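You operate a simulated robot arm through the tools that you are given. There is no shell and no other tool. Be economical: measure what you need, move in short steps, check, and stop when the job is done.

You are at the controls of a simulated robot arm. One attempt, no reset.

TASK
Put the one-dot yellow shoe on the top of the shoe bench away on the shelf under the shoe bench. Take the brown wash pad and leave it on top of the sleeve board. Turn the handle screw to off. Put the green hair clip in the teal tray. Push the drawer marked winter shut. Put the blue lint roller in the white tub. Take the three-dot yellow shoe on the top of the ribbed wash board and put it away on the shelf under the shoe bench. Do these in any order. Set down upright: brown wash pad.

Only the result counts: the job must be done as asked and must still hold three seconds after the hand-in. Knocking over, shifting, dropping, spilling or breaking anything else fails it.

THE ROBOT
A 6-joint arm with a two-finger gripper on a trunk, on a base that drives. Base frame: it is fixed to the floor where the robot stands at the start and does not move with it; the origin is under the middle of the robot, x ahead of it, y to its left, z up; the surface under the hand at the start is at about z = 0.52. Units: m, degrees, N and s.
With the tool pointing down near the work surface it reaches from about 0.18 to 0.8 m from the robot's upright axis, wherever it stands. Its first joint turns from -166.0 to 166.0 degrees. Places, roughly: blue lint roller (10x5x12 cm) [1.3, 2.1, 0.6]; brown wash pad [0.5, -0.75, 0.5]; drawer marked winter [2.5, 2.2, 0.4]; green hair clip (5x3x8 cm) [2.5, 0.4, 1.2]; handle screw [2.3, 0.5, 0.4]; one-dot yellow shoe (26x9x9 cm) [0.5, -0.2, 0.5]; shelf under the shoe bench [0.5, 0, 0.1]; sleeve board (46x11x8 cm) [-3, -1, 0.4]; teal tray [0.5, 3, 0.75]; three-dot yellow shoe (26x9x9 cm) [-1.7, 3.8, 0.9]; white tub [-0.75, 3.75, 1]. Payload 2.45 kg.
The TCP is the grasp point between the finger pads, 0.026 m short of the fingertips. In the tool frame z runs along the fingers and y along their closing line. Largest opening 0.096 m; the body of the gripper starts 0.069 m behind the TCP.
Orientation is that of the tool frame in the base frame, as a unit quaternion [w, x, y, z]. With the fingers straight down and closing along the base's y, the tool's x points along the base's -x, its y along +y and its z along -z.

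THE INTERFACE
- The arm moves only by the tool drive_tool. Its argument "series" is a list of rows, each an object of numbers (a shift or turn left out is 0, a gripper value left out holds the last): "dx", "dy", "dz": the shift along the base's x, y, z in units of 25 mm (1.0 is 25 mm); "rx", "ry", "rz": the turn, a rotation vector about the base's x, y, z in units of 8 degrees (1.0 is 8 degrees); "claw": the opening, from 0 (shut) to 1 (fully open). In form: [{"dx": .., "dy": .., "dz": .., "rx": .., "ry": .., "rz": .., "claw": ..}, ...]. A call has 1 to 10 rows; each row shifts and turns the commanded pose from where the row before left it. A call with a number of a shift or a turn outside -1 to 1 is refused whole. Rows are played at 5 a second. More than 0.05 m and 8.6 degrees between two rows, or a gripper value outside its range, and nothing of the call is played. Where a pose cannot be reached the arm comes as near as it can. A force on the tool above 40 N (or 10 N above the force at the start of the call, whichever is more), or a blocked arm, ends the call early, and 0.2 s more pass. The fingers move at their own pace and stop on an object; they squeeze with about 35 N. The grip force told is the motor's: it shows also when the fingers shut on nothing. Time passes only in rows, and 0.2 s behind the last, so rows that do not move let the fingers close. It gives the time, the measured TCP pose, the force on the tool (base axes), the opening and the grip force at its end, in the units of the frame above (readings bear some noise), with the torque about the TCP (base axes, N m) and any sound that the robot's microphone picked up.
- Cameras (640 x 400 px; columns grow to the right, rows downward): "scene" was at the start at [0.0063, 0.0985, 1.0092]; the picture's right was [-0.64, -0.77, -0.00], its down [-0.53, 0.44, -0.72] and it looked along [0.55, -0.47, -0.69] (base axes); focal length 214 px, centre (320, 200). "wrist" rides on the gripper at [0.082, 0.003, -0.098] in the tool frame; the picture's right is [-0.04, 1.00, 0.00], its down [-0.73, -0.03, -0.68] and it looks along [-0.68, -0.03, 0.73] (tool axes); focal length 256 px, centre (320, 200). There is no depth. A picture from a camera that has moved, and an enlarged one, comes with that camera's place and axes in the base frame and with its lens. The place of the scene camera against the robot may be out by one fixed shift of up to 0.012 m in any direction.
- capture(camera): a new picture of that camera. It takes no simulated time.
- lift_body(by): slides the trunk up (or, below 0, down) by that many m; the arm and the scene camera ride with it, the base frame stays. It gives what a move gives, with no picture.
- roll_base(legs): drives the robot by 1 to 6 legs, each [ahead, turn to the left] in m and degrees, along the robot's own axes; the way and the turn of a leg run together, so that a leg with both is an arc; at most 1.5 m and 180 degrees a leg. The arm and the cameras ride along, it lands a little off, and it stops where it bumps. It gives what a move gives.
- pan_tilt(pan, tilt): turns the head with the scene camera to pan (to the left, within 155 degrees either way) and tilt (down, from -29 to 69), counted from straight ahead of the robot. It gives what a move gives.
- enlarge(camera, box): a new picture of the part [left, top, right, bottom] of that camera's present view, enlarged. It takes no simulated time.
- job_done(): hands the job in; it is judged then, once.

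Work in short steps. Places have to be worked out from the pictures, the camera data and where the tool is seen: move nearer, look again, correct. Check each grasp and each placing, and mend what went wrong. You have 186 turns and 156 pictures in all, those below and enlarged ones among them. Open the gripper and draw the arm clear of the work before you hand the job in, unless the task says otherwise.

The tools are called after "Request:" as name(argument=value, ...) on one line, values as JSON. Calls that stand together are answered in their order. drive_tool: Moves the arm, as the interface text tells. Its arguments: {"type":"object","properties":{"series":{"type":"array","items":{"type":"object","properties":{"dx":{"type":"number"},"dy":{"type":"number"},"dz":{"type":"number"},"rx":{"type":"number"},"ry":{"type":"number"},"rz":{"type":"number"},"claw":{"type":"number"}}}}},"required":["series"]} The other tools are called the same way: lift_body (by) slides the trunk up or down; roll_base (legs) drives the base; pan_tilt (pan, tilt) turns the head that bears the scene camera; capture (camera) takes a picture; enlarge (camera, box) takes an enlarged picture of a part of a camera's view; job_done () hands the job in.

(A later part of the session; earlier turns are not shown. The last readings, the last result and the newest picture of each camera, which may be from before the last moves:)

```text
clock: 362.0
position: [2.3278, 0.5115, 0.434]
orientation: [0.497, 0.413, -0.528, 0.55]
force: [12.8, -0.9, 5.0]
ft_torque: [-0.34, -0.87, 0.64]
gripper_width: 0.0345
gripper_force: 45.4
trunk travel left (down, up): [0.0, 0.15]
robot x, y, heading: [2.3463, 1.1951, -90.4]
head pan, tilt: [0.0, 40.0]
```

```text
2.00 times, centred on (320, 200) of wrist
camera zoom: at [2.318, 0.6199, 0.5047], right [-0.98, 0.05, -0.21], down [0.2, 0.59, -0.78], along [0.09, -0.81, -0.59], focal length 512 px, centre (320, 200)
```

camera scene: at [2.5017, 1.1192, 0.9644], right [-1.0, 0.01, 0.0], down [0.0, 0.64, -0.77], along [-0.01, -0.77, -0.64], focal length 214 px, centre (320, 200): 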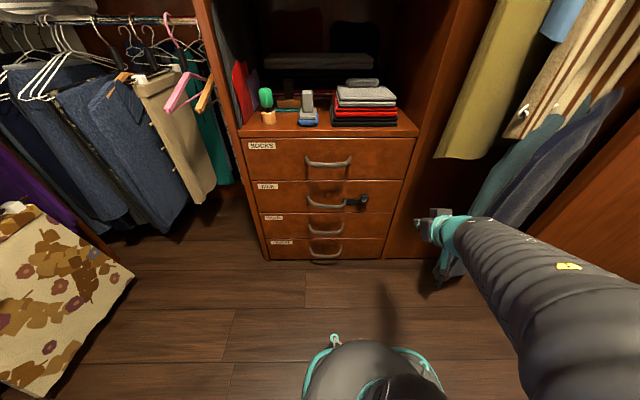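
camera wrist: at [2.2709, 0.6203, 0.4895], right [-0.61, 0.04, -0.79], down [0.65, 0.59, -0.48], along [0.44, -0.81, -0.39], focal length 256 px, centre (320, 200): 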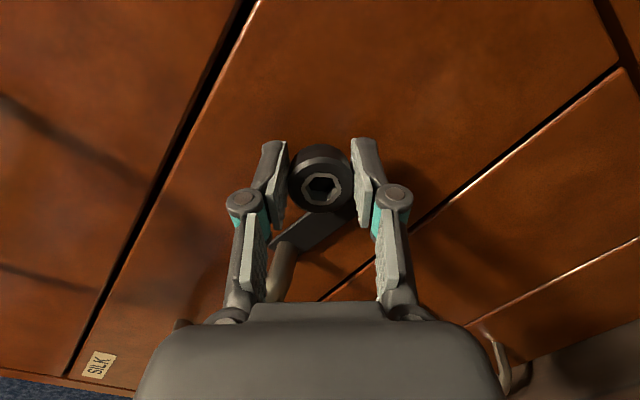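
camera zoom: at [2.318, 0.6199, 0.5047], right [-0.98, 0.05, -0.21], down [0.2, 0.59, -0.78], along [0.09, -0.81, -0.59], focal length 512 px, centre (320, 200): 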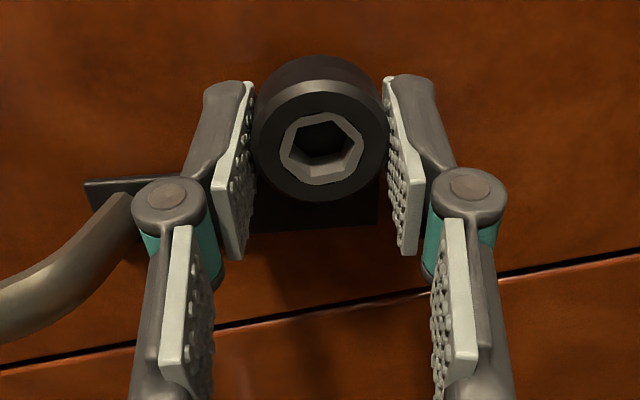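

A firm stop is felt now (torque −0.87 N·m, grip slipping): counter-clockwise end reached. Releasing, backing out, and raising toward the basket with the green clip.

Request:
drive_tool(series=[{"claw": 1}, {"claw": 1}, {"dy": 1}, {"dy": 1}, {"dy": 1}])

Request:
roll_base(legs=[[-0.12, 0]])

Request:
lift_body(by=0.15)

Request:
drive_tool(series=[{"dz": 1, "dy": 0.5}, {"dz": 1, "dy": 0.5}, {"dz": 1, "dy": 0.5}, {"dz": 1, "dy": 0.5}, {"dz": 1}, {"dz": 1}, {"dz": 1}, {"dz": 1}, {"dz": 1}, {"dz": 1}])

Request:
pan_tilt(pan=5, tilt=5)

Request:
capture(camera="scene")

```text
clock: 363.2
position: [2.3256, 0.5876, 0.4352]
orientation: [0.497, 0.413, -0.527, 0.552]
force: [0.6, 0.5, 0.1]
ft_torque: [-0.01, -0.01, 0.01]
gripper_width: 0.0961
gripper_force: 0.0
trunk travel left (down, up): [0.0, 0.15]
robot x, y, heading: [2.3412, 1.1934, -90.0]
head pan, tilt: [0.0, 40.0]
```

```text
clock: 364.4
position: [2.3255, 0.7069, 0.4363]
orientation: [0.498, 0.411, -0.528, 0.551]
force: [0.6, 0.1, -0.4]
ft_torque: [0.01, 0.0, 0.0]
gripper_width: 0.0959
gripper_force: 0.0
trunk travel left (down, up): [0.0, 0.15]
robot x, y, heading: [2.341, 1.3157, -90.3]
head pan, tilt: [0.0, 40.0]
```

```text
clock: 366.2
position: [2.3249, 0.7072, 0.586]
orientation: [0.498, 0.412, -0.528, 0.551]
force: [0.0, -0.1, -0.6]
ft_torque: [-0.01, -0.03, 0.04]
gripper_width: 0.0957
gripper_force: 0.1
trunk travel left (down, up): [-0.15, 0.0]
robot x, y, heading: [2.3421, 1.3159, -90.5]
head pan, tilt: [0.0, 40.0]
```

```text
clock: 368.4
position: [2.3218, 0.7306, 0.8387]
orientation: [0.494, 0.413, -0.527, 0.555]
force: [-0.7, -0.5, -0.4]
ft_torque: [-0.03, 0.0, 0.0]
gripper_width: 0.0962
gripper_force: 0.0
out of reach, approached as far as the arm can: row 2, 3, 4, 10
trunk travel left (down, up): [-0.15, 0.0]
robot x, y, heading: [2.3383, 1.3171, -90.2]
head pan, tilt: [0.0, 40.0]
```

```text
clock: 369.4
position: [2.3213, 0.732, 0.8385]
orientation: [0.495, 0.413, -0.527, 0.554]
force: [0.5, -0.2, 0.2]
ft_torque: [0.0, -0.01, -0.01]
gripper_width: 0.0963
gripper_force: 0.0
trunk travel left (down, up): [-0.15, 0.0]
robot x, y, heading: [2.3411, 1.3213, -90.5]
head pan, tilt: [5.0, 5.0]
```

```text
38 pictures are left
camera scene: at [2.5101, 1.2763, 1.1701], right [-1.0, -0.08, 0.0], down [-0.01, 0.09, -1.0], along [0.08, -0.99, -0.09], focal length 214 px, centre (320, 200)
```

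scene: 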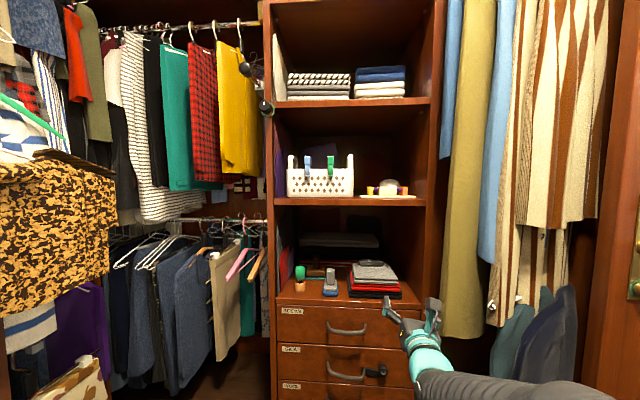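

Request:
enlarge(camera="scene", box=[275, 140, 375, 205])

```text
6.15 times, centred on (325, 172) of scene
camera zoom: at [2.5101, 1.2763, 1.1701], right [-1.0, -0.08, 0.0], down [-0.01, 0.09, -1.0], along [0.08, -0.99, -0.09], focal length 1320 px, centre (289, 369)
```

zoom: 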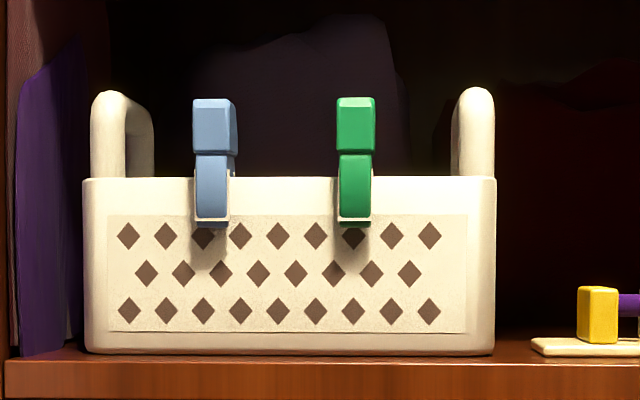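

The clip's upper block is at about (2.534, 0.437, 1.247). Levelling the roll and raising to that height.

Request:
drive_tool(series=[{"dz": 1, "dx": 1}, {"dz": 1, "dx": 1}, {"dz": 1, "dx": 1}, {"dz": 1, "dx": 1}, {"dz": 1, "dx": 1}, {"dz": 1, "dx": 1}, {"dz": 1, "dx": 1}, {"dz": 1, "dx": 1}, {"dz": 1, "dx": 0.5}, {"dz": 1}])

Request:
drive_tool(series=[{"dz": 1, "ry": 0.75}, {"dz": 1, "ry": 0.75}, {"dz": 1}, {"dz": 1}, {"dz": 1}, {"dz": 1}, {"dz": 0.3}])

Request:
capture(camera="wrist")

```text
clock: 371.6
position: [2.3094, 0.7344, 1.0741]
orientation: [0.496, 0.414, -0.526, 0.553]
force: [0.3, 0.0, 0.1]
ft_torque: [0.03, 0.0, 0.01]
gripper_width: 0.0962
gripper_force: 0.0
out of reach, approached as far as the arm can: row 1, 2, 3, 4, 5, 6, 7, 8, 9
trunk travel left (down, up): [-0.15, 0.0]
robot x, y, heading: [2.3414, 1.3172, -90.5]
head pan, tilt: [5.0, 5.0]
```

```text
clock: 373.2
position: [2.323, 0.7331, 1.2192]
orientation: [0.551, 0.465, -0.475, 0.505]
force: [-0.6, -0.4, 0.2]
ft_torque: [0.01, -0.01, 0.0]
gripper_width: 0.0961
gripper_force: 0.0
out of reach, approached as far as the arm can: row 3, 4, 5, 6
trunk travel left (down, up): [-0.15, 0.0]
robot x, y, heading: [2.3439, 1.3167, -90.4]
head pan, tilt: [5.0, 5.0]
```

```text
36 pictures are left
camera wrist: at [2.3292, 0.8408, 1.2901], right [-1.0, 0.06, -0.01], down [0.04, 0.59, -0.81], along [-0.04, -0.81, -0.59], focal length 256 px, centre (320, 200)
```

wrist: 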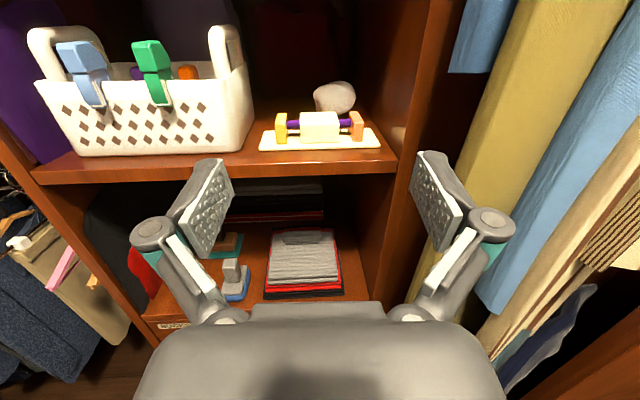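

The arm can't reach left in this pose; shifting the base +0.21 m in x (turn right, reverse, turn left).

Request:
roll_base(legs=[[0, -90], [-0.22, 0], [0, 90]])

Request:
drive_tool(series=[{"dz": 1, "claw": 0.75}])

Request:
capture(camera="wrist")

```text
clock: 382.5
position: [2.5661, 0.7385, 1.2202]
orientation: [0.544, 0.471, -0.468, 0.513]
force: [0.3, 1.2, 0.0]
ft_torque: [-0.01, -0.04, -0.03]
gripper_width: 0.0959
gripper_force: 0.0
trunk travel left (down, up): [-0.15, 0.0]
robot x, y, heading: [2.5638, 1.3218, -88.9]
head pan, tilt: [5.0, 5.0]
```

```text
clock: 382.9
position: [2.5662, 0.7382, 1.2445]
orientation: [0.544, 0.471, -0.469, 0.513]
force: [0.1, -0.6, 0.6]
ft_torque: [0.03, 0.01, -0.03]
gripper_width: 0.0719
gripper_force: 0.1
trunk travel left (down, up): [-0.15, 0.0]
robot x, y, heading: [2.5638, 1.3236, -88.3]
head pan, tilt: [5.0, 5.0]
```

```text
35 pictures are left
camera wrist: at [2.5696, 0.8452, 1.3145], right [-1.0, 0.03, -0.01], down [0.02, 0.59, -0.81], along [-0.02, -0.81, -0.59], focal length 256 px, centre (320, 200)
```

wrist: 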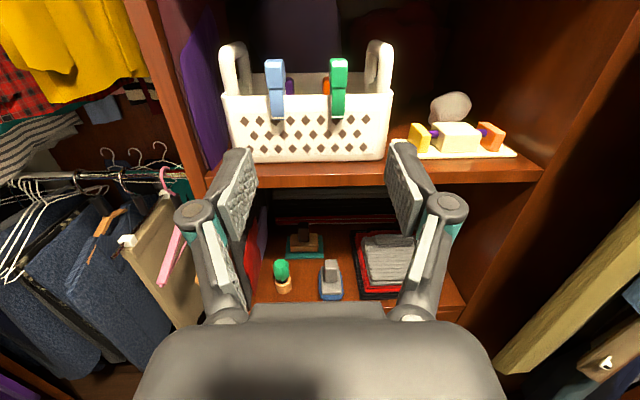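

Clip block confirmed at (2.533, 0.442, 1.247). Aligning and rolling 0.24 m in.

Request:
drive_tool(series=[{"dx": -0.7, "dz": 0.15}, {"dx": -0.65}])

Request:
roll_base(legs=[[0.23, 0]])

Request:
capture(camera="wrist")

```text
clock: 383.5
position: [2.5645, 0.7367, 1.2426]
orientation: [0.546, 0.468, -0.47, 0.512]
force: [-0.7, 0.6, 0.0]
ft_torque: [-0.01, 0.0, -0.02]
gripper_width: 0.0722
gripper_force: 0.0
out of reach, approached as far as the arm can: row 1, 2
trunk travel left (down, up): [-0.15, 0.0]
robot x, y, heading: [2.5634, 1.3239, -88.6]
head pan, tilt: [5.0, 5.0]
```

```text
clock: 385.2
position: [2.5703, 0.5006, 1.2424]
orientation: [0.546, 0.468, -0.47, 0.511]
force: [0.4, -0.4, 0.1]
ft_torque: [0.0, 0.03, -0.01]
gripper_width: 0.0719
gripper_force: 0.0
trunk travel left (down, up): [-0.15, 0.0]
robot x, y, heading: [2.5733, 1.0862, -88.6]
head pan, tilt: [5.0, 5.0]
```

```text
34 pictures are left
camera wrist: at [2.5725, 0.6082, 1.3126], right [-1.0, 0.03, -0.01], down [0.03, 0.59, -0.81], along [-0.02, -0.81, -0.59], focal length 256 px, centre (320, 200)
```

wrist: 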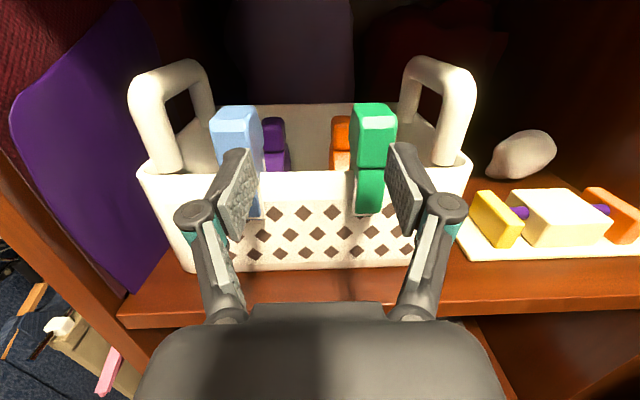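

The jaw centre is 3.7 cm left of the clip; turning the base right 3.6° shifts it.

Request:
roll_base(legs=[[0, -3.7]])

Request:
capture(camera="wrist")

```text
clock: 386.1
position: [2.5305, 0.502, 1.2429]
orientation: [0.563, 0.452, -0.485, 0.494]
force: [-0.3, -0.1, 0.0]
ft_torque: [0.01, -0.05, 0.04]
gripper_width: 0.0721
gripper_force: 0.1
trunk travel left (down, up): [-0.15, 0.0]
robot x, y, heading: [2.5718, 1.0824, -92.2]
head pan, tilt: [5.0, 5.0]
```

```text
33 pictures are left
camera wrist: at [2.5413, 0.6092, 1.3126], right [-1.0, 0.1, -0.01], down [0.07, 0.58, -0.81], along [-0.07, -0.81, -0.59], focal length 256 px, centre (320, 200)
```

wrist: 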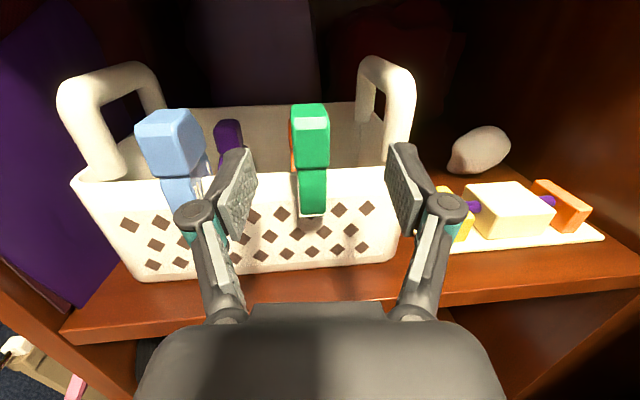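

Well aligned. Advancing 5 cm.

Request:
roll_base(legs=[[0.052, 0]])

Request:
drive_tool(series=[{"claw": 0.0}, {"claw": 0.0}, {"claw": 0.0}])

Request:
capture(camera="wrist")

```text
clock: 387.0
position: [2.5276, 0.4498, 1.2429]
orientation: [0.563, 0.452, -0.486, 0.493]
force: [-2.0, -0.4, 0.2]
ft_torque: [0.04, 0.0, 0.01]
gripper_width: 0.0718
gripper_force: 0.1
trunk travel left (down, up): [-0.15, 0.0]
robot x, y, heading: [2.5715, 1.0333, -92.4]
head pan, tilt: [5.0, 5.0]
```

```text
clock: 387.8
position: [2.5283, 0.45, 1.2425]
orientation: [0.563, 0.452, -0.485, 0.494]
force: [1.5, -1.4, 2.2]
ft_torque: [-0.02, -0.06, 0.03]
gripper_width: 0.0229
gripper_force: 35.2
trunk travel left (down, up): [-0.15, 0.0]
robot x, y, heading: [2.5715, 1.0333, -92.4]
head pan, tilt: [5.0, 5.0]
```

```text
32 pictures are left
camera wrist: at [2.5391, 0.5576, 1.3129], right [-1.0, 0.1, -0.01], down [0.07, 0.58, -0.81], along [-0.07, -0.81, -0.59], focal length 256 px, centre (320, 200)
```

wrist: 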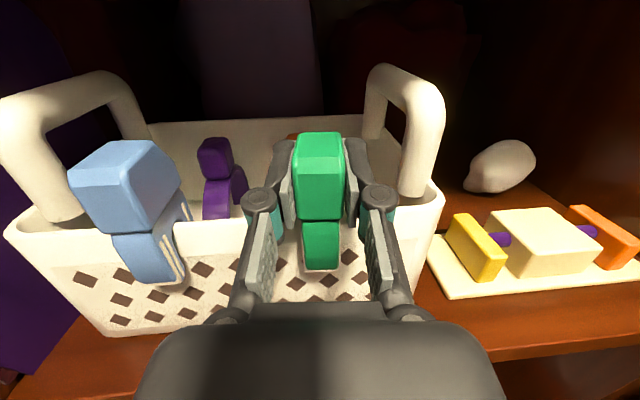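

Clip gripped. Lifting straight up off the rim.

Request:
drive_tool(series=[{"dz": 0.5}, {"dz": 0.6}, {"dz": 0.8}, {"dz": 0.8}, {"dz": 0.8}])

Request:
capture(camera="wrist")

```text
clock: 389.0
position: [2.5418, 0.4492, 1.3262]
orientation: [0.563, 0.45, -0.487, 0.493]
force: [-0.2, 0.1, -1.0]
ft_torque: [0.02, -0.03, -0.01]
gripper_width: 0.0228
gripper_force: 35.5
out of reach, approached as far as the arm can: row 3, 4, 5
trunk travel left (down, up): [-0.15, 0.0]
robot x, y, heading: [2.5714, 1.0355, -92.4]
head pan, tilt: [5.0, 5.0]
```

```text
31 pictures are left
camera wrist: at [2.5521, 0.5571, 1.3958], right [-0.99, 0.11, -0.01], down [0.07, 0.58, -0.81], along [-0.08, -0.81, -0.59], focal length 256 px, centre (320, 200)
```

wrist: 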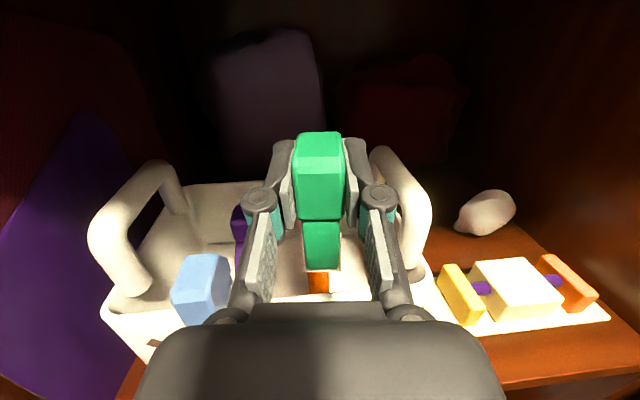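

Clip free of the rim. Backing out and driving to the teal tray: out the doorway, north along x≈−0.18.

Request:
roll_base(legs=[[-0.28, 0], [0, -87.5], [1.4, 0], [1.35, 0]])

Request:
drive_tool(series=[{"dz": -1}, {"dz": -1}, {"dz": -1}, {"dz": -1}, {"dz": -1}, {"dz": -1}, {"dz": -1}, {"dz": -1}, {"dz": -1}, {"dz": -1}])

Request:
pan_tilt(pan=-70, tilt=20)

Request:
capture(camera="scene")

```text
clock: 407.6
position: [-0.7375, 1.264, 1.3278]
orientation: [0.748, -0.005, -0.663, -0.024]
force: [0.3, -0.3, 0.5]
ft_torque: [0.01, 0.01, 0.03]
gripper_width: 0.0229
gripper_force: 34.9
trunk travel left (down, up): [-0.15, 0.0]
robot x, y, heading: [-0.1495, 1.2752, -178.3]
head pan, tilt: [5.0, 5.0]
```

```text
clock: 409.8
position: [-0.7373, 1.2635, 1.0765]
orientation: [0.748, -0.004, -0.663, -0.024]
force: [0.3, -0.7, -0.7]
ft_torque: [-0.02, 0.0, 0.0]
gripper_width: 0.0227
gripper_force: 35.4
trunk travel left (down, up): [-0.15, 0.0]
robot x, y, heading: [-0.1464, 1.2776, -178.2]
head pan, tilt: [5.0, 5.0]
```

```text
clock: 411.2
position: [-0.7357, 1.2646, 1.0766]
orientation: [0.749, -0.003, -0.663, -0.023]
force: [0.1, 0.3, -0.3]
ft_torque: [0.01, 0.0, -0.03]
gripper_width: 0.0228
gripper_force: 35.1
trunk travel left (down, up): [-0.15, 0.0]
robot x, y, heading: [-0.1546, 1.279, -178.3]
head pan, tilt: [-70.0, 20.0]
```

```text
30 pictures are left
camera scene: at [-0.1199, 1.201, 1.1458], right [0.93, 0.37, 0.0], down [0.13, -0.32, -0.94], along [-0.35, 0.87, -0.34], focal length 214 px, centre (320, 200)
```

scene: 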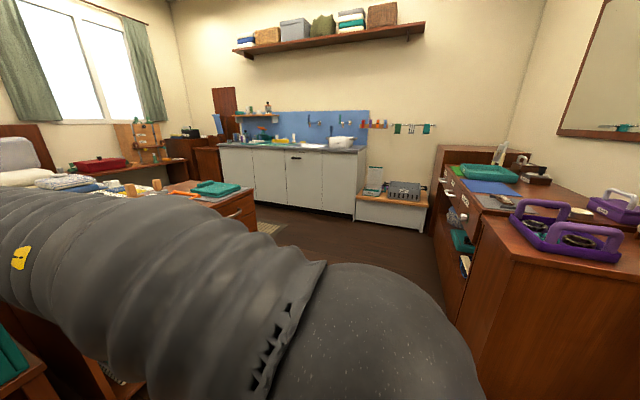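

The teal tray is on the right cabinet at about (0.5, 3.0). Driving north and facing it.

Request:
roll_base(legs=[[0, -90], [1.45, 0], [0.2, 0], [0, -88]])

Request:
pan_tilt(pan=10, tilt=40)

Request:
capture(camera="scene")

Request:
capture(camera="wrist")

```text
clock: 427.3
position: [0.4562, 2.9058, 1.0763]
orientation: [0.042, 0.663, -0.02, 0.747]
force: [-0.4, -0.2, 0.4]
ft_torque: [-0.03, 0.02, -0.03]
gripper_width: 0.0225
gripper_force: 35.5
trunk travel left (down, up): [-0.15, 0.0]
robot x, y, heading: [-0.1275, 2.9182, -1.0]
head pan, tilt: [-70.0, 20.0]
```

```text
clock: 428.9
position: [0.4557, 2.9048, 1.0768]
orientation: [0.042, 0.663, -0.02, 0.747]
force: [-0.1, -0.3, -0.4]
ft_torque: [0.01, 0.01, 0.01]
gripper_width: 0.0225
gripper_force: 34.7
trunk travel left (down, up): [-0.15, 0.0]
robot x, y, heading: [-0.1296, 2.9235, -0.7]
head pan, tilt: [10.0, 40.0]
```

```text
29 pictures are left
camera scene: at [-0.0982, 3.0845, 1.1144], right [0.15, -0.99, 0.0], down [-0.63, -0.1, -0.77], along [0.76, 0.12, -0.64], focal length 214 px, centre (320, 200)
```

scene: 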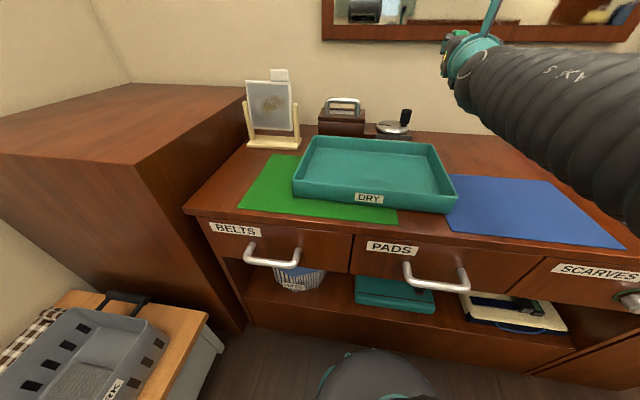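

```text
28 pictures are left
camera wrist: at [0.3484, 2.9143, 1.146], right [-0.08, -1.0, -0.01], down [-0.58, 0.06, -0.81], along [0.81, -0.06, -0.58], focal length 256 px, centre (320, 200)
```

wrist: 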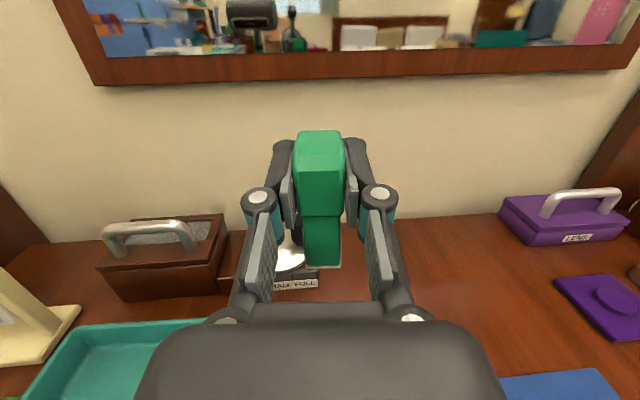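

Tray centre ≈(0.51, 3.0). Pitching the tool down 40° and moving over it.

Request:
drive_tool(series=[{"ry": 1, "dy": 1}, {"ry": 1, "dy": 1}, {"ry": 1, "dy": 1}, {"ry": 1, "dy": 0.8}, {"ry": 1, "dx": 0.8}, {"dx": 0.8, "dz": -1}, {"dz": -1}, {"dz": -1}, {"dz": -1}, {"dz": -1}])

Request:
capture(camera="wrist")

```text
clock: 431.1
position: [0.4965, 2.9696, 0.9564]
orientation: [0.062, 0.84, -0.018, 0.539]
force: [-0.4, 0.0, -0.1]
ft_torque: [0.03, 0.04, -0.04]
gripper_width: 0.023
gripper_force: 34.4
out of reach, approached as far as the arm can: row 1, 2
trunk travel left (down, up): [-0.15, 0.0]
robot x, y, heading: [-0.1278, 2.9219, -1.0]
head pan, tilt: [10.0, 40.0]
```

```text
27 pictures are left
camera wrist: at [0.4414, 2.9823, 1.0709], right [-0.11, -0.99, 0.05], down [-0.92, 0.09, -0.39], along [0.38, -0.09, -0.92], focal length 256 px, centre (320, 200)
```

wrist: 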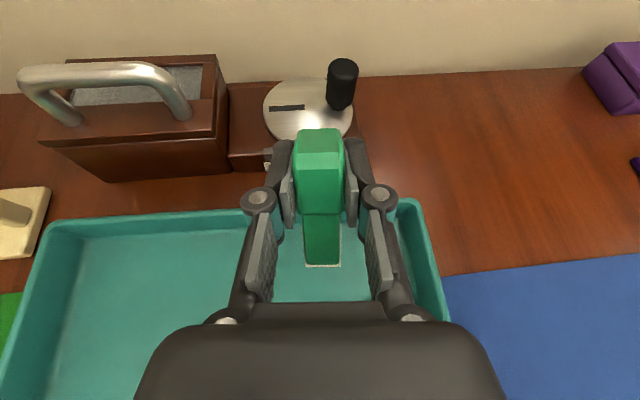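

Adjusting 3 cm back and 2 cm left, then lowering into the tray.

Request:
drive_tool(series=[{"dx": -0.6, "dy": 0.4}, {"dx": -0.6, "dy": 0.4, "dz": -0.5}, {"dz": -1}, {"dz": -1}, {"dz": -1}, {"dz": -0.8}])

Request:
capture(camera="wrist")

```text
clock: 432.5
position: [0.4659, 2.9876, 0.8542]
orientation: [0.061, 0.838, -0.018, 0.543]
force: [8.8, -0.8, 28.2]
ft_torque: [0.02, -0.5, -0.06]
gripper_width: 0.0239
gripper_force: 34.8
trunk travel left (down, up): [-0.15, 0.0]
robot x, y, heading: [-0.1289, 2.9196, -1.1]
head pan, tilt: [10.0, 40.0]
```

```text
26 pictures are left
camera wrist: at [0.4102, 3.0008, 0.9691], right [-0.11, -0.99, 0.05], down [-0.91, 0.09, -0.4], along [0.39, -0.09, -0.92], focal length 256 px, centre (320, 200)
```

wrist: 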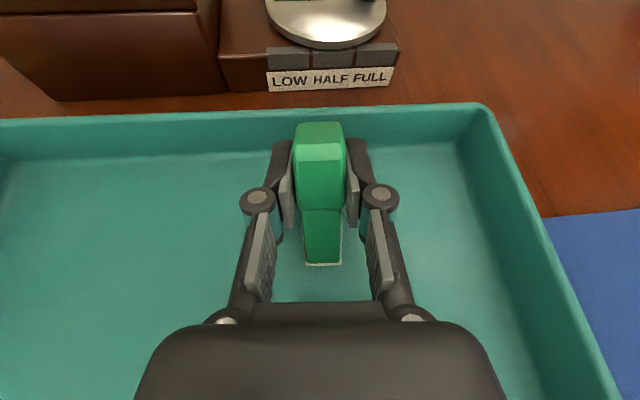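

Clip touches the tray floor. Easing and releasing, then rising.

Request:
drive_tool(series=[{"dz": 0.15}, {"claw": 0.5}, {"claw": 0.6}, {"dz": 0.8}, {"dz": 1}, {"dz": 1}, {"dz": 1}, {"dz": 1}])

Request:
capture(camera="wrist")

```text
clock: 434.3
position: [0.4659, 2.9888, 0.9726]
orientation: [0.062, 0.841, -0.018, 0.538]
force: [0.2, -0.3, -0.5]
ft_torque: [0.0, 0.0, 0.02]
gripper_width: 0.0576
gripper_force: 0.0
trunk travel left (down, up): [-0.15, 0.0]
robot x, y, heading: [-0.1323, 2.9207, -1.0]
head pan, tilt: [10.0, 40.0]
```

```text
25 pictures are left
camera wrist: at [0.4118, 3.0014, 1.0876], right [-0.11, -0.99, 0.05], down [-0.92, 0.09, -0.39], along [0.38, -0.09, -0.92], focal length 256 px, centre (320, 200)
```

wrist: 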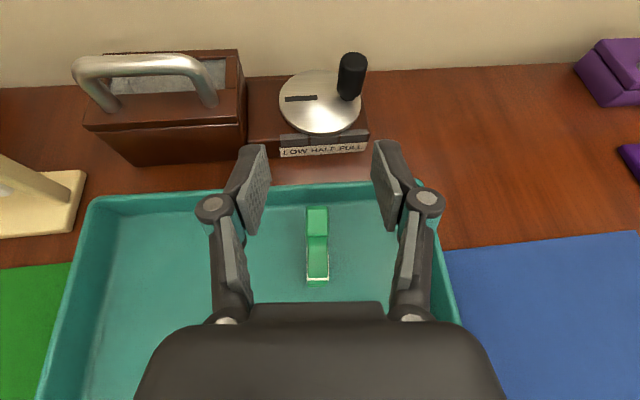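

Clip lies in the tray. Next the lint roller: backing off and driving back into the closet to face it.

Request:
roll_base(legs=[[-0.3, 0], [0, -89], [1.45, 0], [0.2, 0]])

Request:
roll_base(legs=[[0, 90], [1.4, 0], [0.38, 0], [0, 90]])

Request:
pan_tilt(pan=5, tilt=35)

Request:
capture(camera="scene")

```text
clock: 448.1
position: [-0.4374, 0.6976, 0.9724]
orientation: [-0.429, -0.574, 0.614, -0.332]
force: [-0.3, 0.2, -0.2]
ft_torque: [0.0, 0.03, -0.03]
gripper_width: 0.0575
gripper_force: 0.0
trunk travel left (down, up): [-0.15, 0.0]
robot x, y, heading: [-0.4936, 1.2914, -92.3]
head pan, tilt: [10.0, 40.0]
```

```text
clock: 464.7
position: [1.2541, 1.7708, 0.9724]
orientation: [-0.326, 0.623, 0.563, 0.434]
force: [-1.0, -0.4, 0.3]
ft_torque: [0.01, 0.0, -0.02]
gripper_width: 0.0577
gripper_force: 0.0
trunk travel left (down, up): [-0.15, 0.0]
robot x, y, heading: [1.2879, 1.1758, 85.8]
head pan, tilt: [10.0, 40.0]
```

```text
clock: 465.4
position: [1.2529, 1.7704, 0.9718]
orientation: [-0.326, 0.623, 0.563, 0.434]
force: [0.0, 0.4, 0.0]
ft_torque: [0.01, 0.0, -0.02]
gripper_width: 0.0576
gripper_force: 0.0
trunk travel left (down, up): [-0.15, 0.0]
robot x, y, heading: [1.2877, 1.1707, 85.8]
head pan, tilt: [5.0, 35.0]
```

```text
24 pictures are left
camera scene: at [1.1287, 1.206, 1.1219], right [1.0, 0.01, 0.0], down [0.01, -0.57, -0.82], along [-0.01, 0.82, -0.57], focal length 214 px, centre (320, 200)
```

scene: 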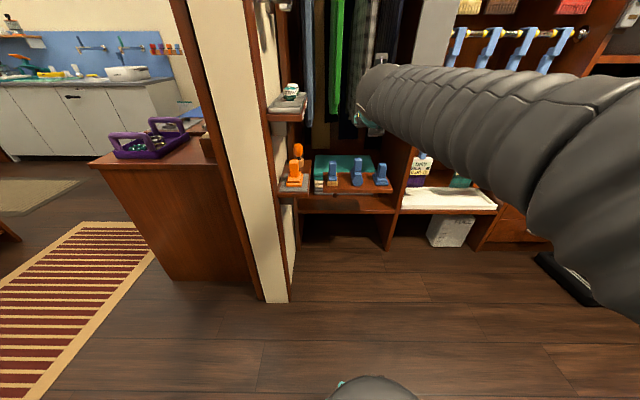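

Roller confirmed at about (1.29, 2.10). Lowering trunk and arm in front of it and looking with the wrist camera.

Request:
lift_body(by=-0.12)

Request:
drive_tool(series=[{"dz": -1, "claw": 0.8}, {"dz": -1}, {"dz": -1}, {"dz": -1}, {"dz": -1}])

Request:
capture(camera="wrist")

```text
clock: 466.9
position: [1.2538, 1.7715, 0.8522]
orientation: [-0.326, 0.623, 0.564, 0.434]
force: [0.0, -0.8, 0.3]
ft_torque: [-0.03, 0.01, 0.01]
gripper_width: 0.0574
gripper_force: 0.0
trunk travel left (down, up): [-0.03, 0.12]
robot x, y, heading: [1.2867, 1.1736, 85.4]
head pan, tilt: [5.0, 35.0]
```

```text
clock: 468.1
position: [1.2545, 1.7703, 0.7274]
orientation: [-0.326, 0.623, 0.563, 0.435]
force: [-0.5, -0.6, 0.5]
ft_torque: [-0.03, -0.02, 0.02]
gripper_width: 0.0768
gripper_force: 0.2
trunk travel left (down, up): [-0.03, 0.12]
robot x, y, heading: [1.2895, 1.1746, 85.6]
head pan, tilt: [5.0, 35.0]
```

```text
23 pictures are left
camera wrist: at [1.24, 1.7181, 0.8422], right [0.98, -0.17, 0.05], down [-0.14, -0.91, -0.39], along [0.11, 0.38, -0.92], focal length 256 px, centre (320, 200)
```

wrist: 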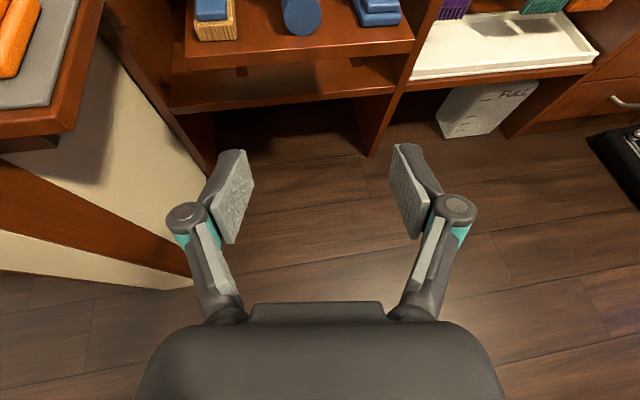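

Advancing 0.2 m toward the roller and aligning x, then looking again.

Request:
roll_base(legs=[[0.2, 0]])

Request:
capture(camera="wrist")

```text
clock: 469.6
position: [1.2666, 1.9673, 0.7267]
orientation: [-0.326, 0.622, 0.565, 0.433]
force: [0.3, -0.1, -0.6]
ft_torque: [-0.01, 0.02, 0.01]
gripper_width: 0.0769
gripper_force: 0.1
trunk travel left (down, up): [-0.03, 0.12]
robot x, y, heading: [1.3018, 1.3715, 85.9]
head pan, tilt: [5.0, 35.0]
```

```text
22 pictures are left
camera wrist: at [1.2531, 1.9138, 0.8424], right [0.98, -0.17, 0.05], down [-0.14, -0.91, -0.39], along [0.11, 0.38, -0.92], focal length 256 px, centre (320, 200)
```

wrist: 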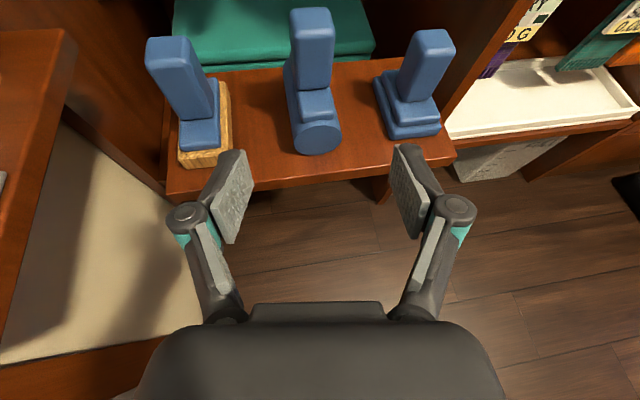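

Handle axis at (1.288, 2.105). Moving the jaws around it.

Request:
drive_tool(series=[{"dx": 0.43, "dz": -0.85}, {"dx": 0.43, "dz": -0.85}, {"dy": 1}, {"dy": 1}, {"dy": 1}, {"dy": 1}, {"dy": 1}, {"dy": 0.4}])

Request:
capture(camera="wrist")

```text
clock: 471.4
position: [1.289, 2.1011, 0.6859]
orientation: [-0.326, 0.623, 0.564, 0.434]
force: [0.5, -0.3, 0.2]
ft_torque: [0.03, 0.01, -0.01]
gripper_width: 0.077
gripper_force: 0.0
trunk travel left (down, up): [-0.03, 0.12]
robot x, y, heading: [1.3016, 1.368, 86.0]
head pan, tilt: [5.0, 35.0]
```

```text
21 pictures are left
camera wrist: at [1.2748, 2.048, 0.8], right [0.98, -0.17, 0.05], down [-0.14, -0.91, -0.39], along [0.11, 0.38, -0.92], focal length 256 px, centre (320, 200)
```

wrist: 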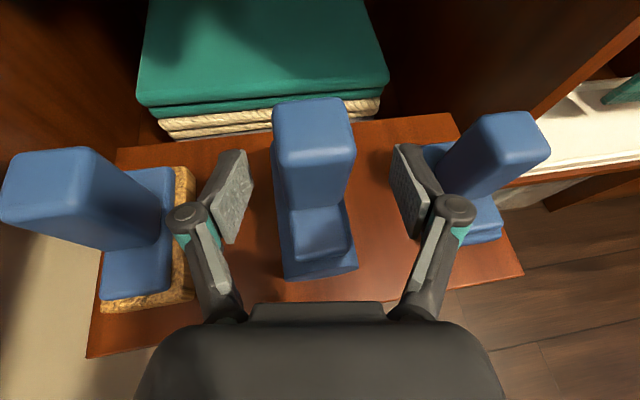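

Request:
drive_tool(series=[{"dy": 0.4}, {"claw": 0}, {"claw": 0}, {"claw": 0}, {"dz": 0.5}, {"dz": 1}, {"dz": 1}, {"dz": 1}])

Request:
capture(camera="wrist")

```text
clock: 473.2
position: [1.2902, 2.1108, 0.773]
orientation: [-0.326, 0.622, 0.565, 0.433]
force: [-0.5, 0.1, -2.3]
ft_torque: [0.03, -0.01, -0.01]
gripper_width: 0.0335
gripper_force: 35.1
trunk travel left (down, up): [-0.03, 0.12]
robot x, y, heading: [1.301, 1.374, 85.9]
head pan, tilt: [5.0, 35.0]
```

```text
20 pictures are left
camera wrist: at [1.2751, 2.0583, 0.8877], right [0.98, -0.17, 0.05], down [-0.14, -0.91, -0.39], along [0.11, 0.38, -0.92], focal length 256 px, centre (320, 200)
```

wrist: 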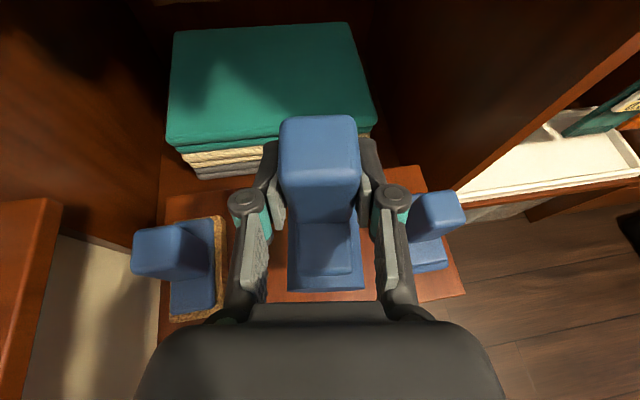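

Roller held. Backing out, retracting and raising the arm, then driving to the sink counter with the tub.

Request:
roll_base(legs=[[-0.25, 0]])

Request:
lift_body(by=0.12)

Request:
drive_tool(series=[{"dz": 1, "dy": -1}, {"dz": 1, "dy": -1}, {"dz": 1, "dy": -1}, {"dz": 1, "dy": -1}, {"dz": 1, "dy": -1}, {"dz": 1, "dy": -1}, {"dz": 1, "dy": -1}, {"dz": 1}, {"dz": 1}, {"dz": 1}])

Request:
roll_base(legs=[[0, 94], [1.4, 0], [0.4, 0], [0, -90], [1.35, 0]])

Request:
pan_tilt(pan=10, tilt=25)

Request:
capture(camera="scene")

```text
clock: 475.1
position: [1.27, 1.8621, 0.7727]
orientation: [-0.327, 0.622, 0.564, 0.434]
force: [-0.5, 0.3, -1.0]
ft_torque: [-0.01, 0.02, -0.01]
gripper_width: 0.0334
gripper_force: 35.0
trunk travel left (down, up): [-0.03, 0.12]
robot x, y, heading: [1.2878, 1.1162, 86.0]
head pan, tilt: [5.0, 35.0]
```

```text
clock: 476.6
position: [1.2715, 1.8622, 0.8927]
orientation: [-0.326, 0.622, 0.564, 0.434]
force: [-0.7, 0.2, -1.3]
ft_torque: [0.0, 0.02, -0.01]
gripper_width: 0.0335
gripper_force: 34.8
trunk travel left (down, up): [-0.15, 0.0]
robot x, y, heading: [1.2802, 1.1184, 85.9]
head pan, tilt: [5.0, 35.0]
```

```text
clock: 478.8
position: [1.2706, 1.6861, 1.1425]
orientation: [-0.326, 0.622, 0.564, 0.434]
force: [0.1, 0.0, -0.9]
ft_torque: [0.0, 0.0, -0.03]
gripper_width: 0.0333
gripper_force: 35.0
trunk travel left (down, up): [-0.15, 0.0]
robot x, y, heading: [1.2863, 1.1216, 85.8]
head pan, tilt: [5.0, 35.0]
```

```text
clock: 502.0
position: [-0.5484, 3.0667, 1.1439]
orientation: [-0.336, 0.608, 0.579, 0.426]
force: [-0.2, -0.2, -1.5]
ft_torque: [0.04, -0.02, 0.02]
gripper_width: 0.0334
gripper_force: 35.6
trunk travel left (down, up): [-0.15, 0.0]
robot x, y, heading: [-0.5071, 2.5011, 88.8]
head pan, tilt: [5.0, 35.0]
```

```text
clock: 502.8
position: [-0.5483, 3.0663, 1.143]
orientation: [-0.336, 0.608, 0.58, 0.426]
force: [0.0, -0.7, -0.6]
ft_torque: [-0.02, 0.01, 0.01]
gripper_width: 0.0333
gripper_force: 35.5
trunk travel left (down, up): [-0.15, 0.0]
robot x, y, heading: [-0.5075, 2.4995, 88.7]
head pan, tilt: [10.0, 25.0]
```

```text
19 pictures are left
camera scene: at [-0.6767, 2.5276, 1.1377], right [0.99, 0.15, 0.0], down [0.06, -0.42, -0.91], along [-0.14, 0.9, -0.42], focal length 214 px, centre (320, 200)
```

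scene: 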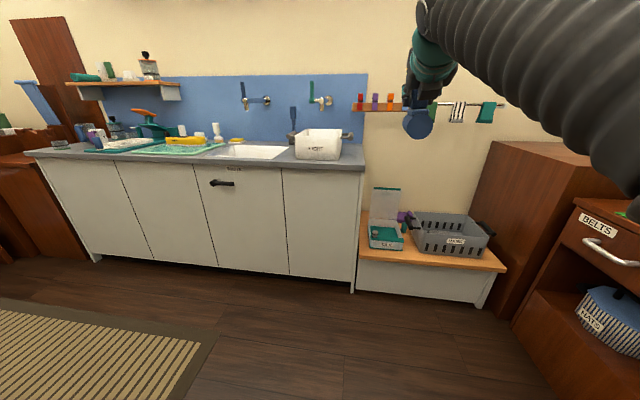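

The tub (rim z≈0.97) is at about (−0.87, 3.75). Driving to stand in front of it.

Request:
roll_base(legs=[[0, 29.5], [0.65, 0], [0, -28.5]])

Request:
capture(camera="wrist")

```text
clock: 509.2
position: [-0.85, 3.6487, 1.1436]
orientation: [-0.336, 0.609, 0.579, 0.426]
force: [0.6, -0.2, -1.3]
ft_torque: [0.02, 0.04, -0.02]
gripper_width: 0.0334
gripper_force: 35.4
trunk travel left (down, up): [-0.15, 0.0]
robot x, y, heading: [-0.8094, 3.0859, 88.6]
head pan, tilt: [10.0, 25.0]
```

```text
18 pictures are left
camera wrist: at [-0.8619, 3.5937, 1.2584], right [0.99, -0.12, 0.05], down [-0.09, -0.92, -0.39], along [0.09, 0.38, -0.92], focal length 256 px, centre (320, 200)
```

wrist: 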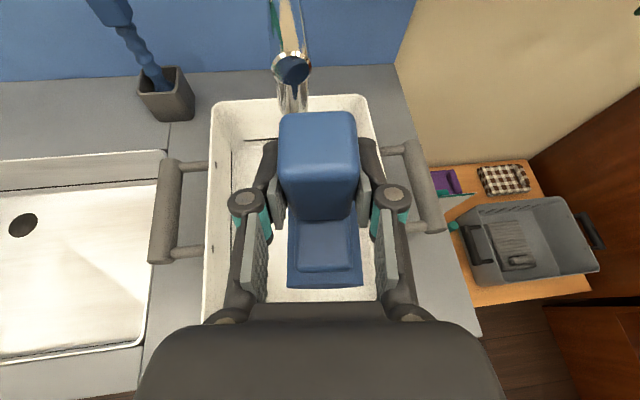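

Shifting 4 cm forward, 1.5 cm left and lowering the roller into the tub.

Request:
drive_tool(series=[{"dx": -0.6, "dy": 0.8}, {"dy": 0.8}, {"dz": -1}, {"dz": -1}, {"dz": -1}, {"dz": -1}, {"dz": -1}, {"dz": -0.7}])

Request:
capture(camera="wrist")

```text
clock: 511.0
position: [-0.8644, 3.6871, 0.9999]
orientation: [-0.336, 0.61, 0.577, 0.427]
force: [0.3, -0.2, -0.2]
ft_torque: [-0.02, -0.02, 0.0]
gripper_width: 0.0333
gripper_force: 35.5
trunk travel left (down, up): [-0.15, 0.0]
robot x, y, heading: [-0.8087, 3.0797, 88.6]
head pan, tilt: [10.0, 25.0]
```

```text
17 pictures are left
camera wrist: at [-0.8767, 3.634, 1.1155], right [0.99, -0.12, 0.05], down [-0.09, -0.92, -0.39], along [0.09, 0.38, -0.92], focal length 256 px, centre (320, 200)
```

wrist: 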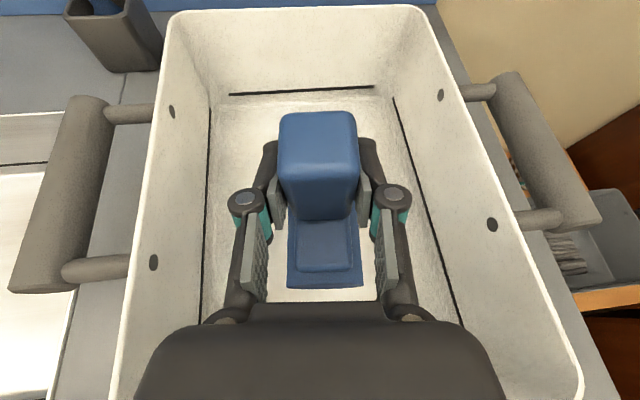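

Request:
drive_tool(series=[{"dz": -0.5}, {"dz": -0.4}])

Request:
drive_tool(series=[{"claw": 0.5}, {"claw": 0.7}, {"claw": 0.7}, {"dz": 1}, {"dz": 1}, {"dz": 1}, {"dz": 1}, {"dz": 1}, {"dz": 1}, {"dz": 1}])

Request:
capture(camera="wrist")

```text
clock: 511.6
position: [-0.8646, 3.6885, 0.9789]
orientation: [-0.336, 0.609, 0.578, 0.427]
force: [0.0, -0.3, -1.8]
ft_torque: [0.0, 0.02, -0.01]
gripper_width: 0.0333
gripper_force: 34.9
trunk travel left (down, up): [-0.15, 0.0]
robot x, y, heading: [-0.8114, 3.0801, 88.4]
head pan, tilt: [10.0, 25.0]
```

```text
clock: 513.8
position: [-0.8667, 3.6876, 1.1528]
orientation: [-0.336, 0.608, 0.58, 0.425]
force: [-0.5, 0.2, -0.5]
ft_torque: [0.01, 0.0, -0.01]
gripper_width: 0.0672
gripper_force: 0.0
trunk travel left (down, up): [-0.15, 0.0]
robot x, y, heading: [-0.8106, 3.0834, 88.6]
head pan, tilt: [10.0, 25.0]
```

```text
16 pictures are left
camera wrist: at [-0.8787, 3.6335, 1.268], right [0.99, -0.12, 0.05], down [-0.09, -0.92, -0.39], along [0.09, 0.38, -0.92], focal length 256 px, centre (320, 200)
```

wrist: 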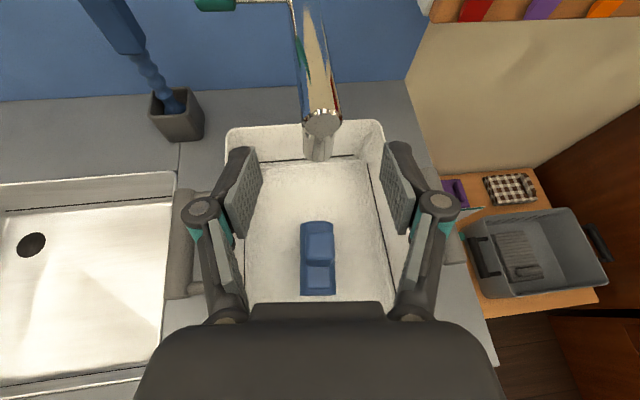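

Roller is in the tub. Driving left to the ribbed wash board with the shoe.

Request:
roll_base(legs=[[-0.2, 0], [0, 90], [0.8, 0], [0, -89]])

Request:
pan_tilt(pan=5, tilt=35)

Request:
capture(camera="scene")

Request:
capture(camera="wrist")

```text
clock: 527.0
position: [-1.6976, 3.4941, 1.152]
orientation: [-0.344, 0.598, 0.59, 0.419]
force: [0.4, -0.3, -0.4]
ft_torque: [0.02, 0.0, 0.04]
gripper_width: 0.0671
gripper_force: 0.0
trunk travel left (down, up): [-0.15, 0.0]
robot x, y, heading: [-1.618, 2.8904, 90.8]
head pan, tilt: [10.0, 25.0]
```

```text
clock: 527.7
position: [-1.6974, 3.4934, 1.1523]
orientation: [-0.345, 0.597, 0.591, 0.419]
force: [0.1, 0.4, -0.2]
ft_torque: [0.01, -0.02, 0.02]
gripper_width: 0.0672
gripper_force: 0.0
trunk travel left (down, up): [-0.15, 0.0]
robot x, y, heading: [-1.6146, 2.891, 90.9]
head pan, tilt: [5.0, 35.0]
```

```text
15 pictures are left
camera scene: at [-1.7792, 2.9088, 1.122], right [0.99, 0.1, 0.0], down [0.06, -0.57, -0.82], along [-0.08, 0.82, -0.57], focal length 214 px, centre (320, 200)
```

scene: 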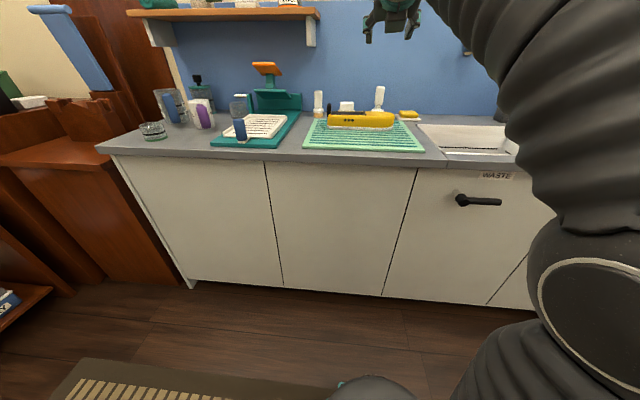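

```text
14 pictures are left
camera wrist: at [-1.7068, 3.4395, 1.2677], right [1.0, -0.08, 0.05], down [-0.06, -0.92, -0.39], along [0.08, 0.38, -0.92], focal length 256 px, centre (320, 200)
```

wrist: 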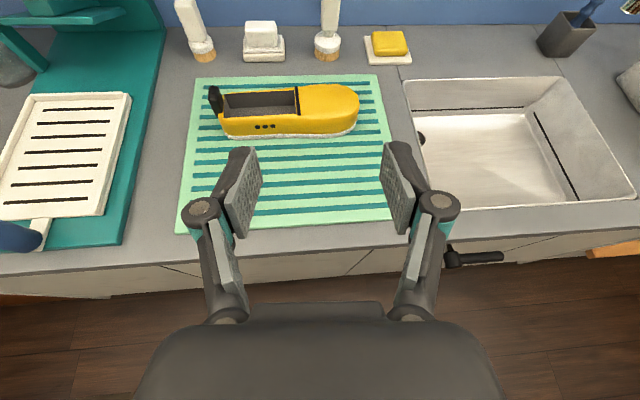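

The shoe lies along x, heel at about x −1.845, axis y≈3.745. Shifting the base left to match the earlier grasp geometry, then turning the tool to point along +x.

Request:
roll_base(legs=[[0, 89], [0.28, 0], [0, -90], [0.19, 0]])

Request:
drive_tool(series=[{"rz": -1}, {"rz": -1}, {"rz": -1}, {"rz": -1}, {"rz": -1}, {"rz": -1}, {"rz": -1}, {"rz": -1}, {"rz": -1}, {"rz": -1}])

Request:
drive_tool(series=[{"rz": -0.7, "claw": 1}, {"ry": 0.65}, {"ry": 0.65}])

Request:
capture(camera="wrist")

```text
clock: 538.4
position: [-1.9261, 3.6907, 1.1529]
orientation: [-0.332, 0.615, 0.572, 0.429]
force: [-0.3, -0.7, -1.3]
ft_torque: [0.0, 0.04, -0.01]
gripper_width: 0.0672
gripper_force: 0.1
trunk travel left (down, up): [-0.15, 0.0]
robot x, y, heading: [-1.882, 3.085, 87.3]
head pan, tilt: [5.0, 35.0]
```

```text
clock: 540.6
position: [-1.8632, 3.6612, 1.0839]
orientation: [0.012, 0.836, 0.049, 0.547]
force: [-0.5, -1.2, 0.2]
ft_torque: [0.02, 0.03, 0.03]
gripper_width: 0.0672
gripper_force: 0.1
out of reach, approached as far as the arm can: row 7, 8, 9, 10
trunk travel left (down, up): [-0.15, 0.0]
robot x, y, heading: [-1.8851, 3.0866, 87.8]
head pan, tilt: [5.0, 35.0]
```

```text
clock: 541.4
position: [-1.8042, 3.6517, 1.0365]
orientation: [0.046, 0.886, 0.008, 0.462]
force: [0.1, -0.1, 0.8]
ft_torque: [-0.01, -0.02, 0.02]
gripper_width: 0.0959
gripper_force: 0.1
out of reach, approached as far as the arm can: row 1, 2, 3
trunk travel left (down, up): [-0.15, 0.0]
robot x, y, heading: [-1.8844, 3.083, 87.4]
head pan, tilt: [5.0, 35.0]
```

```text
13 pictures are left
camera wrist: at [-1.8371, 3.6618, 1.16], right [-0.05, -1.0, 0.06], down [-0.98, 0.04, -0.22], along [0.21, -0.07, -0.97], focal length 256 px, centre (320, 200)
```

wrist: 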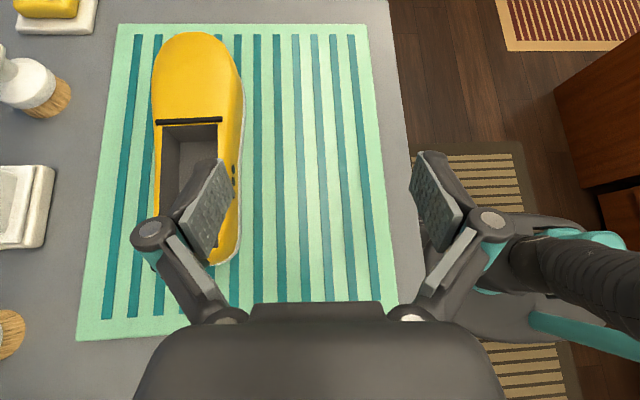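

Shoe axis y≈3.755, heel x≈−1.848, support z≈0.885. Moving over the heel and lowering.

Request:
drive_tool(series=[{"dy": 1, "rz": 0.4}, {"dy": 1, "rz": 0.3}, {"dy": 1}, {"dy": 1}, {"dz": -1}, {"dz": -1}])

Request:
capture(camera="wrist")

```text
clock: 542.8
position: [-1.7999, 3.7378, 0.9715]
orientation: [0.026, 0.884, 0.049, 0.464]
force: [-0.4, 0.0, -0.2]
ft_torque: [-0.04, -0.04, -0.02]
gripper_width: 0.096
gripper_force: 0.1
out of reach, approached as far as the arm can: row 3, 4
trunk travel left (down, up): [-0.15, 0.0]
robot x, y, heading: [-1.883, 3.0883, 87.5]
head pan, tilt: [5.0, 35.0]
```

```text
12 pictures are left
camera wrist: at [-1.8344, 3.7443, 1.0942], right [0.04, -1.0, 0.06], down [-0.97, -0.05, -0.22], along [0.22, -0.05, -0.97], focal length 256 px, centre (320, 200)
```

wrist: 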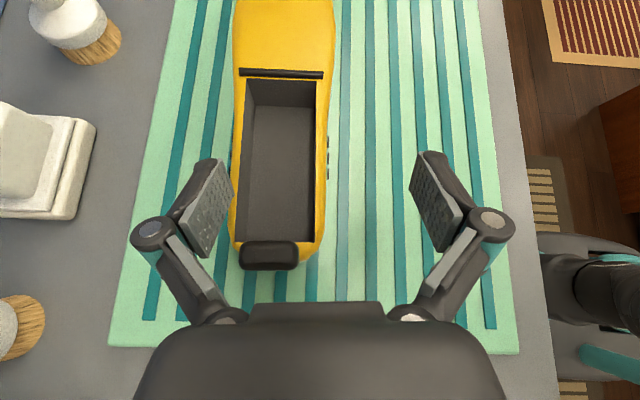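

Need 2.6 cm more toward +y; rolling the base forward 2.5 cm.

Request:
roll_base(legs=[[0.027, 0]])

Request:
capture(camera="wrist")

```text
clock: 543.6
position: [-1.8004, 3.7643, 0.9699]
orientation: [0.025, 0.884, 0.05, 0.464]
force: [0.1, -0.5, -1.0]
ft_torque: [0.0, -0.03, -0.01]
gripper_width: 0.0961
gripper_force: 0.1
trunk travel left (down, up): [-0.15, 0.0]
robot x, y, heading: [-1.8817, 3.1104, 87.3]
head pan, tilt: [5.0, 35.0]
```

```text
11 pictures are left
camera wrist: at [-1.8333, 3.771, 1.0945], right [0.04, -1.0, 0.06], down [-0.97, -0.05, -0.22], along [0.22, -0.05, -0.97], focal length 256 px, centre (320, 200)
```

wrist: 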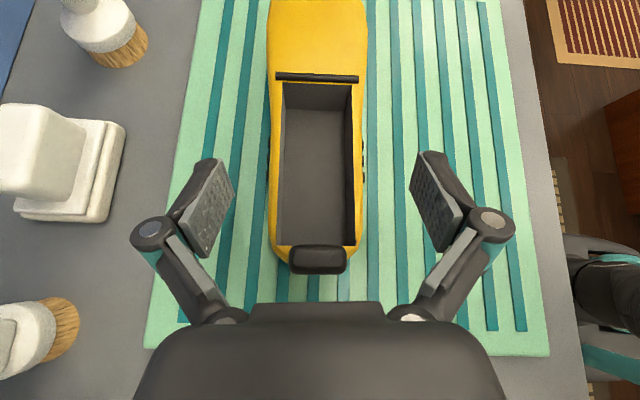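

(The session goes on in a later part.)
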